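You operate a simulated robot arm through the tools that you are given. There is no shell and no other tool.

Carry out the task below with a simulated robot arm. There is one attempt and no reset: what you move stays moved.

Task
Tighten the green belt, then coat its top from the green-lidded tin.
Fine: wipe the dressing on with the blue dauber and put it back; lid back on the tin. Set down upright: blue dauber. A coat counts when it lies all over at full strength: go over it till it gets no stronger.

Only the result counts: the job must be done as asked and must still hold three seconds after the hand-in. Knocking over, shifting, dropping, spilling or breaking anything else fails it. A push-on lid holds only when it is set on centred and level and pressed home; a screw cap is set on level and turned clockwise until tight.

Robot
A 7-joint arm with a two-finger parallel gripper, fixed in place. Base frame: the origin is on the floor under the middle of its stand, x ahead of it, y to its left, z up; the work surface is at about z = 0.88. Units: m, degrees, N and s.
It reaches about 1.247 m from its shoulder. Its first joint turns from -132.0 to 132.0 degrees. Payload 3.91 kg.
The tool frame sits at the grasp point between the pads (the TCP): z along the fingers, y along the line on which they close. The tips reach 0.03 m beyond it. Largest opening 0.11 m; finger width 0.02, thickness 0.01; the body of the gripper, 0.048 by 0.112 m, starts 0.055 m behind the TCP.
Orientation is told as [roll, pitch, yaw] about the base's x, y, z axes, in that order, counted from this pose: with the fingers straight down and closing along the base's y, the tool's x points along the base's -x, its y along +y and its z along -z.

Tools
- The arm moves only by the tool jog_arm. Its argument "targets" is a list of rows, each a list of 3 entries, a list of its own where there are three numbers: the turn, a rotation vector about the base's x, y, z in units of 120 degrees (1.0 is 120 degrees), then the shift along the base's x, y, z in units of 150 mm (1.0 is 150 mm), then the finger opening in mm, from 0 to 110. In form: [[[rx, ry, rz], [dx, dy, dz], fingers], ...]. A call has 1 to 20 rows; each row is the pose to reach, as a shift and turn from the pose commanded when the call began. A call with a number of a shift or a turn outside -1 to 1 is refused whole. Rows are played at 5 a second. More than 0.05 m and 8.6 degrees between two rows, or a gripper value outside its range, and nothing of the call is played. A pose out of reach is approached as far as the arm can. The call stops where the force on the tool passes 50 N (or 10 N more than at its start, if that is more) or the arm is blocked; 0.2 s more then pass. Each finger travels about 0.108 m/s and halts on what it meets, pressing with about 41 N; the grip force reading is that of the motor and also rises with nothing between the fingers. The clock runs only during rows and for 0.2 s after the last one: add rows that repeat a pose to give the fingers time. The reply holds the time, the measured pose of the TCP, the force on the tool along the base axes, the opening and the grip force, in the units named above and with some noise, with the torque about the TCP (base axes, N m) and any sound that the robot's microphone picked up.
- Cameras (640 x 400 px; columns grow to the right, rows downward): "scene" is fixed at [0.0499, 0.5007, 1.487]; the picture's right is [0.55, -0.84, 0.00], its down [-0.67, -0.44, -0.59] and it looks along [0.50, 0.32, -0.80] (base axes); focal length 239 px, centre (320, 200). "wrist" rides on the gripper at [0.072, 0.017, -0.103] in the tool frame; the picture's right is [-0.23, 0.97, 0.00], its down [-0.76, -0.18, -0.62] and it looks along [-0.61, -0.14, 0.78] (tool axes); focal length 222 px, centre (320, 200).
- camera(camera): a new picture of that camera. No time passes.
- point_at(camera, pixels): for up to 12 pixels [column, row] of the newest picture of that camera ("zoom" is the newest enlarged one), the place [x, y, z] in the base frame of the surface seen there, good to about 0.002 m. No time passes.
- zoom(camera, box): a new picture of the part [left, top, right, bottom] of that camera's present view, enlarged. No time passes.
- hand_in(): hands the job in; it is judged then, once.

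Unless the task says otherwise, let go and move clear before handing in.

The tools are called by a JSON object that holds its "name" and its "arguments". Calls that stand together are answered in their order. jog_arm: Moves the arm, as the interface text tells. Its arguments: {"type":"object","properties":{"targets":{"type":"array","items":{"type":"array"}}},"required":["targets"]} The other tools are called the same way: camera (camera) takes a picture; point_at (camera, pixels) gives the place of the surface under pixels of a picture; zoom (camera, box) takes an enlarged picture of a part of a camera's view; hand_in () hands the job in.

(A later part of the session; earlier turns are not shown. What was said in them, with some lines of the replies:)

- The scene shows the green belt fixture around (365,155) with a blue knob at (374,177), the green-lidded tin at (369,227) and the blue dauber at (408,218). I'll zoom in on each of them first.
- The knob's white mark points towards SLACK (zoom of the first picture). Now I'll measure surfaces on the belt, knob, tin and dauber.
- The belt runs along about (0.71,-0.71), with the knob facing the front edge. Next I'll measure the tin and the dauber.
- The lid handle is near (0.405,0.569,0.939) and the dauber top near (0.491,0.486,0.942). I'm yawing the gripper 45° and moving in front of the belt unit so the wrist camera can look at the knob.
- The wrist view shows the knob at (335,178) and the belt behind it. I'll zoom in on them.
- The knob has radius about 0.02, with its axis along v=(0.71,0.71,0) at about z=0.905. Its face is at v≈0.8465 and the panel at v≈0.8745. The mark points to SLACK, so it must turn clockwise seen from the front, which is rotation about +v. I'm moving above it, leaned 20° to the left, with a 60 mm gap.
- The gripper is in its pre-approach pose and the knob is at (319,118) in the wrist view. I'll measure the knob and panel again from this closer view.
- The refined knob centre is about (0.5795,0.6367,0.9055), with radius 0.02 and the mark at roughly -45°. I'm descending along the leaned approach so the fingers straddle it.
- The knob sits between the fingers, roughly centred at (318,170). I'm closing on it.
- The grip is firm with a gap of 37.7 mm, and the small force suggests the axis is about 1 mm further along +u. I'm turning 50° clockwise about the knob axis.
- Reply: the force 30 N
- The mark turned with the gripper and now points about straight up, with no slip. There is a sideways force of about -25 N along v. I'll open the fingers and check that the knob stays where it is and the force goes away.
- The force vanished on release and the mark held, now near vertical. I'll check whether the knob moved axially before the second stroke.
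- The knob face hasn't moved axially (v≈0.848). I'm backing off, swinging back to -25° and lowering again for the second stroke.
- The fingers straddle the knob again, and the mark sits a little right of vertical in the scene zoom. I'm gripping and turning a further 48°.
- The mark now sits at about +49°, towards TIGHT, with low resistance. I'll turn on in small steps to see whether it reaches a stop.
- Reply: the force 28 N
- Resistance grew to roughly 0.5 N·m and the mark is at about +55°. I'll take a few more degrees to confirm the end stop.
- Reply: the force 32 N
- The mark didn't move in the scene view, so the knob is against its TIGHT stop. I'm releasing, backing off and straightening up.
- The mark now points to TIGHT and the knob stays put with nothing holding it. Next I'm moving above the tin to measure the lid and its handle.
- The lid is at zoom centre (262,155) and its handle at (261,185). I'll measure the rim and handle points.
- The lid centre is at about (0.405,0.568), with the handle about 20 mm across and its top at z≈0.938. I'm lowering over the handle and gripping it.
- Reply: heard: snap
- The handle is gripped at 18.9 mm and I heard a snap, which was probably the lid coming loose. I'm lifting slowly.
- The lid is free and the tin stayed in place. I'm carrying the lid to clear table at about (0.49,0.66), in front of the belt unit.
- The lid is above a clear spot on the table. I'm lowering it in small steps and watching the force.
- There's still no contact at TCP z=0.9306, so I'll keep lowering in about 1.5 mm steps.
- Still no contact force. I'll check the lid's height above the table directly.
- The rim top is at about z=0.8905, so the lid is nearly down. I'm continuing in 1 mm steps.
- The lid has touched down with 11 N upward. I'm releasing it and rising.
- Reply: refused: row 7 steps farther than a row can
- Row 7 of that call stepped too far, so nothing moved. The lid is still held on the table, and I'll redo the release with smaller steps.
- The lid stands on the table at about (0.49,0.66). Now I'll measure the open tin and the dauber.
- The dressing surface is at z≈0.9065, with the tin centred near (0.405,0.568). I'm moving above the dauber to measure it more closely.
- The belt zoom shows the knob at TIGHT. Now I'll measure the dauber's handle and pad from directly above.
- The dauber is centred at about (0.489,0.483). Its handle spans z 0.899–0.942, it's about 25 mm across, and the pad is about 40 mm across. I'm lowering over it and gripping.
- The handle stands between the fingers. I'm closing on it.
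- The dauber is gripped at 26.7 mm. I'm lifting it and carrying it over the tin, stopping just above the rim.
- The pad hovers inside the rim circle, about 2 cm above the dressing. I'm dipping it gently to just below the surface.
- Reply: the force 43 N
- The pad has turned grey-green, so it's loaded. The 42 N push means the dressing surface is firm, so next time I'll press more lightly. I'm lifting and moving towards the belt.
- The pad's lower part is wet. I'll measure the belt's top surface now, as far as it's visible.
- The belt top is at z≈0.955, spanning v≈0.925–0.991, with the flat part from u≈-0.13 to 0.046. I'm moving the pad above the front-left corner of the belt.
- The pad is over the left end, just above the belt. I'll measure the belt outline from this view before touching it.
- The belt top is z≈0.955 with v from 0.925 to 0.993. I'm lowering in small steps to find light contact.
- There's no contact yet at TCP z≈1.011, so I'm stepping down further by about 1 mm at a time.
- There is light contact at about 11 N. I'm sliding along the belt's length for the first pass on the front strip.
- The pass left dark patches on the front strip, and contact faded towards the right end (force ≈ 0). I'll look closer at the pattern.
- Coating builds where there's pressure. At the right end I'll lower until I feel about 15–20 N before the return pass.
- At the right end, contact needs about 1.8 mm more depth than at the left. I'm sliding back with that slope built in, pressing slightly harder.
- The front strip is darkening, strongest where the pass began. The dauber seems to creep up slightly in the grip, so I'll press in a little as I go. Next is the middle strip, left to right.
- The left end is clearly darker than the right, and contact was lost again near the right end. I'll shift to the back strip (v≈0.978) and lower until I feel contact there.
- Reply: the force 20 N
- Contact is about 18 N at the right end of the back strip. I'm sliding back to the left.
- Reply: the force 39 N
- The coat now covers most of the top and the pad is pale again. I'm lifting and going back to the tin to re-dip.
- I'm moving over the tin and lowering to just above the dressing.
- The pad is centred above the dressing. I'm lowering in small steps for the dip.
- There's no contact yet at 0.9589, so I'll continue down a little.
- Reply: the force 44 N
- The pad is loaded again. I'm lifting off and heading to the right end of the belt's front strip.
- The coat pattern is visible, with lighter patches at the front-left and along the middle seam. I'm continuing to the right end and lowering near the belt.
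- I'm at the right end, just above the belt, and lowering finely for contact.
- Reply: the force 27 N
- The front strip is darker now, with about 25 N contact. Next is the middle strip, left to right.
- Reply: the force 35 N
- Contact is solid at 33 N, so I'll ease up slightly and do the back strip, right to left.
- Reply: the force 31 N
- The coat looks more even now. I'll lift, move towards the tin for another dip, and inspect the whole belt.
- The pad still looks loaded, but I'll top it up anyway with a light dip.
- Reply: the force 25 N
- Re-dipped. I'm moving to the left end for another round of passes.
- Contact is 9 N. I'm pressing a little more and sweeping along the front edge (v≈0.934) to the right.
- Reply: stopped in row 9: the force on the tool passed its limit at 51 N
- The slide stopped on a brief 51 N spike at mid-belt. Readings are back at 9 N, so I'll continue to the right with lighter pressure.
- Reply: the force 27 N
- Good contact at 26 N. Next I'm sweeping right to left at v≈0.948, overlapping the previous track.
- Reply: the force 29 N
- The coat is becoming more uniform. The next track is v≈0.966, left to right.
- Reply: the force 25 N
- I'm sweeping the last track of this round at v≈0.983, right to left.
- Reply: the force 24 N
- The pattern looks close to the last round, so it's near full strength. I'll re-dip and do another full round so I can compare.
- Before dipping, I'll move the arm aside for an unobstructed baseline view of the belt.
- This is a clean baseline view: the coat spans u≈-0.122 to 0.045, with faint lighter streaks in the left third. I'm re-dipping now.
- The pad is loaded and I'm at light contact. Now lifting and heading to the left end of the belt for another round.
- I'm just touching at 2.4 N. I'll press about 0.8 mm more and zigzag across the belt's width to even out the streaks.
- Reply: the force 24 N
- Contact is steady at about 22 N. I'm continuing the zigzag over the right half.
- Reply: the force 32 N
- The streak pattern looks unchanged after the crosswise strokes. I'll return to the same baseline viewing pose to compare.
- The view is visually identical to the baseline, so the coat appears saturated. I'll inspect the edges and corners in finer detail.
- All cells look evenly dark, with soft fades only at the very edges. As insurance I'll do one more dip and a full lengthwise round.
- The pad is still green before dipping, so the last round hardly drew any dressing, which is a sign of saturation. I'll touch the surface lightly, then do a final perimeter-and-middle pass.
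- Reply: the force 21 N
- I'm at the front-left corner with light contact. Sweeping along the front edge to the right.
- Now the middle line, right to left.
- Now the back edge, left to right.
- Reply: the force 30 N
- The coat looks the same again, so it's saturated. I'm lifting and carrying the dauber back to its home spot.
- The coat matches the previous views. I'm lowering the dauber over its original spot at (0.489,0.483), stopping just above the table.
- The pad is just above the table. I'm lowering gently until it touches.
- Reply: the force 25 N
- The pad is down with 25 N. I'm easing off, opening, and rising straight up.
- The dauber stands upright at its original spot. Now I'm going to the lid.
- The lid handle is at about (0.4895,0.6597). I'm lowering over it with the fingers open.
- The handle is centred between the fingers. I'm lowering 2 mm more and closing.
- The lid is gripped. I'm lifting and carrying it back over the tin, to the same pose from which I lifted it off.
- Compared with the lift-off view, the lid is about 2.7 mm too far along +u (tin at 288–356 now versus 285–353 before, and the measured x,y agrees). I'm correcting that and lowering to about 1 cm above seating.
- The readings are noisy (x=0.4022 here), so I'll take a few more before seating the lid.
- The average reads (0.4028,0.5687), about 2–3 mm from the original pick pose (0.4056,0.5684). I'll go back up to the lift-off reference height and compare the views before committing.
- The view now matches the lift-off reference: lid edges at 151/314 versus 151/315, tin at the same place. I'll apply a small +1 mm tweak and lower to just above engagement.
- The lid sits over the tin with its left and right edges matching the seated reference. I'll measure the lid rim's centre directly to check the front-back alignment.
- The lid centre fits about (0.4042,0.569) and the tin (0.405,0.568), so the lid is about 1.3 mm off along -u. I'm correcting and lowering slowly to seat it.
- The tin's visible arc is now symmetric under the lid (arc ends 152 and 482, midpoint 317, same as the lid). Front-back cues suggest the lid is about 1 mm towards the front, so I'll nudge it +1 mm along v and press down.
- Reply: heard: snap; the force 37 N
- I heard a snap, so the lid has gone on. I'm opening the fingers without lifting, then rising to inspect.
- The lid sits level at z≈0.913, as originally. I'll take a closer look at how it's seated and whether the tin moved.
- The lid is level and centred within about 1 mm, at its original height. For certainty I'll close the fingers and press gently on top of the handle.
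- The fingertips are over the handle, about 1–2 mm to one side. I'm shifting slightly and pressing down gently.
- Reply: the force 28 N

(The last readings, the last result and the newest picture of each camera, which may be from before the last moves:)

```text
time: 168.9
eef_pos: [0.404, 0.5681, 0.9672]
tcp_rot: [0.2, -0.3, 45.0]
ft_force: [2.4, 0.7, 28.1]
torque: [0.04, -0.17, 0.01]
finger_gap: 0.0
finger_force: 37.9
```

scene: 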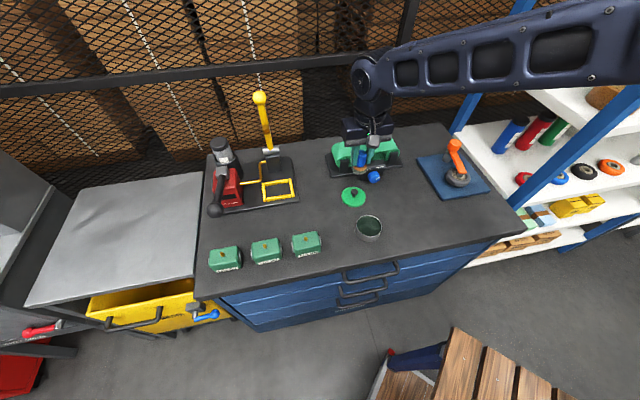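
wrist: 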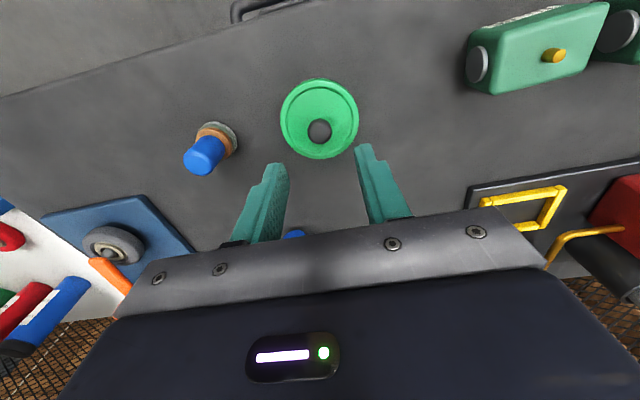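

At 28 N there is no movement and no snap, so the lid is home. I'm lifting clear and moving away for a final check.

{"name": "jog_arm", "arguments": {"targets": [[[0, 0, 0], [0, 0, 0.02], 0], [[0, 0, 0], [0, 0, 0.2], 0], [[0, 0, 0], [0, 0, 0.45], 10], [[0, 0, 0], [0, 0, 0.75], 20], [[0, 0, 0], [0, 0, 1.0], 40], [[0, 0, 0], [0, -0.25, 1.0], 40], [[0, 0, 0], [0, -0.5, 1.0], 40], [[0, 0, 0], [0, -0.75, 1.0], 40], [[0, 0, 0], [0, -1.0, 1.0], 40], [[0, 0, 0], [0, -1.0, 1.0], 40]]}}

{"name": "camera", "arguments": {"camera": "scene"}}

{"name": "zoom", "arguments": {"camera": "scene", "box": [310, 120, 430, 195]}}

{"name": "zoom", "arguments": {"camera": "scene", "box": [330, 190, 450, 265]}}

```text
time: 171.1
eef_pos: [0.4014, 0.4185, 1.1156]
tcp_rot: [0.1, -0.1, 45.1]
ft_force: [-1.3, -0.6, -0.9]
torque: [-0.02, 0.02, -0.01]
finger_gap: 0.0401
finger_force: 0.2
```

```text
taken
```

scene: 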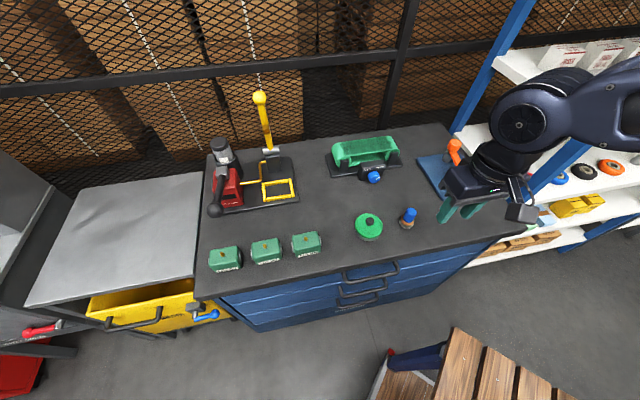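

```text
5.33 times, centred on (370, 158) of scene
```

zoom: 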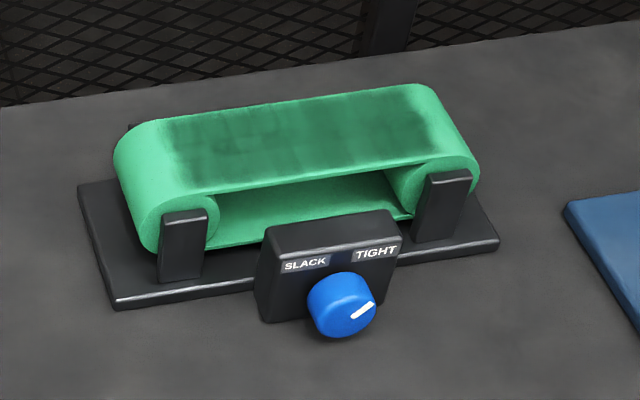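

```text
5.33 times, centred on (390, 228) of scene
```

zoom: 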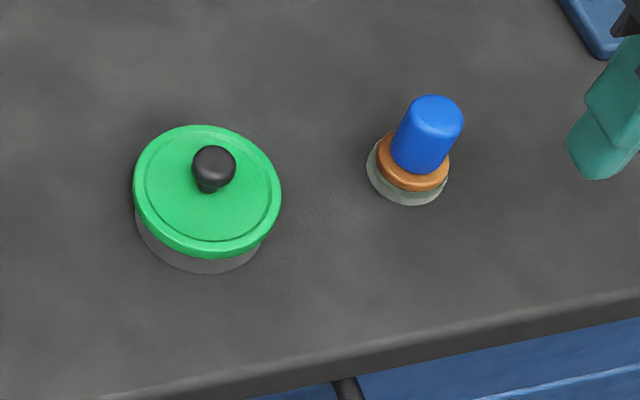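

The dauber is upright at home, the lid is seated, and the knob is at TIGHT. I'll take one last close look at the coat's uniformity before handing in.

{"name": "zoom", "arguments": {"camera": "scene", "box": [330, 135, 370, 160]}}

{"name": "zoom", "arguments": {"camera": "scene", "box": [362, 132, 402, 157]}}

```text
16.00 times, centred on (350, 148) of scene
```

zoom: 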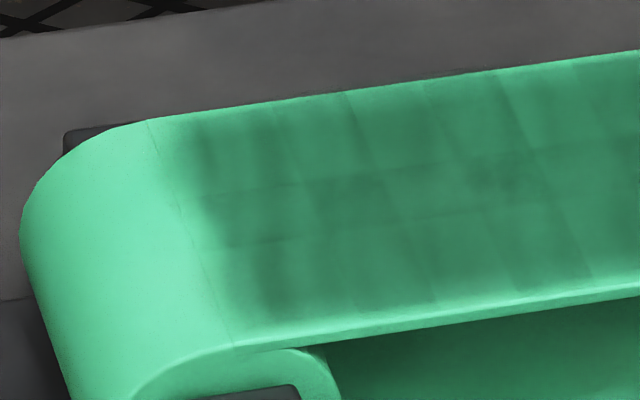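

```text
16.00 times, centred on (382, 144) of scene
```

zoom: 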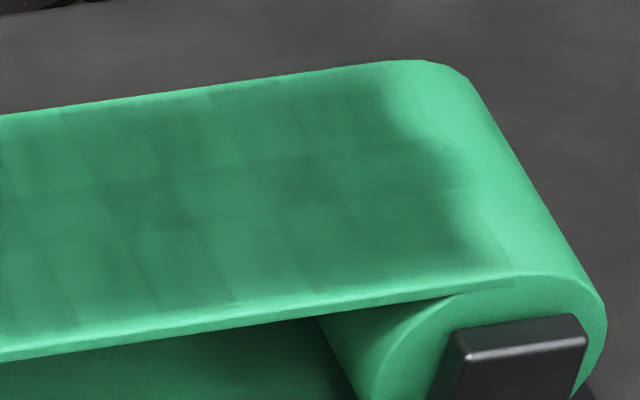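

The close-ups match the views from before the last round, so the coat is at full strength. The belt is tight, the dauber stands upright at home, the lid is pressed on and the arm is clear. I'm handing in.

{"name": "hand_in", "arguments": {}}

```text
The job is handed in.
```

The job is handed in; no verdict has come back yet. This is the state it was left in:

- **Belt:** The knob is turned to its TIGHT stop, and it held there after release.
- **Coat:** The belt top was dressed over several rounds with re-dips. The last close-up views showed no change after the final round, so I judged it at full strength. The edges fade softly over a narrow band at the ends and sides.
- **Dauber:** It stands upright, within about 3 mm of where it started.
- **Tin:** The lid snapped on and did not move under a 28 N press. The lid sits about 1 mm from its starting position, and the tin may have moved by about as much.

The arm is clear of everything. The other items on the bench look unmoved.
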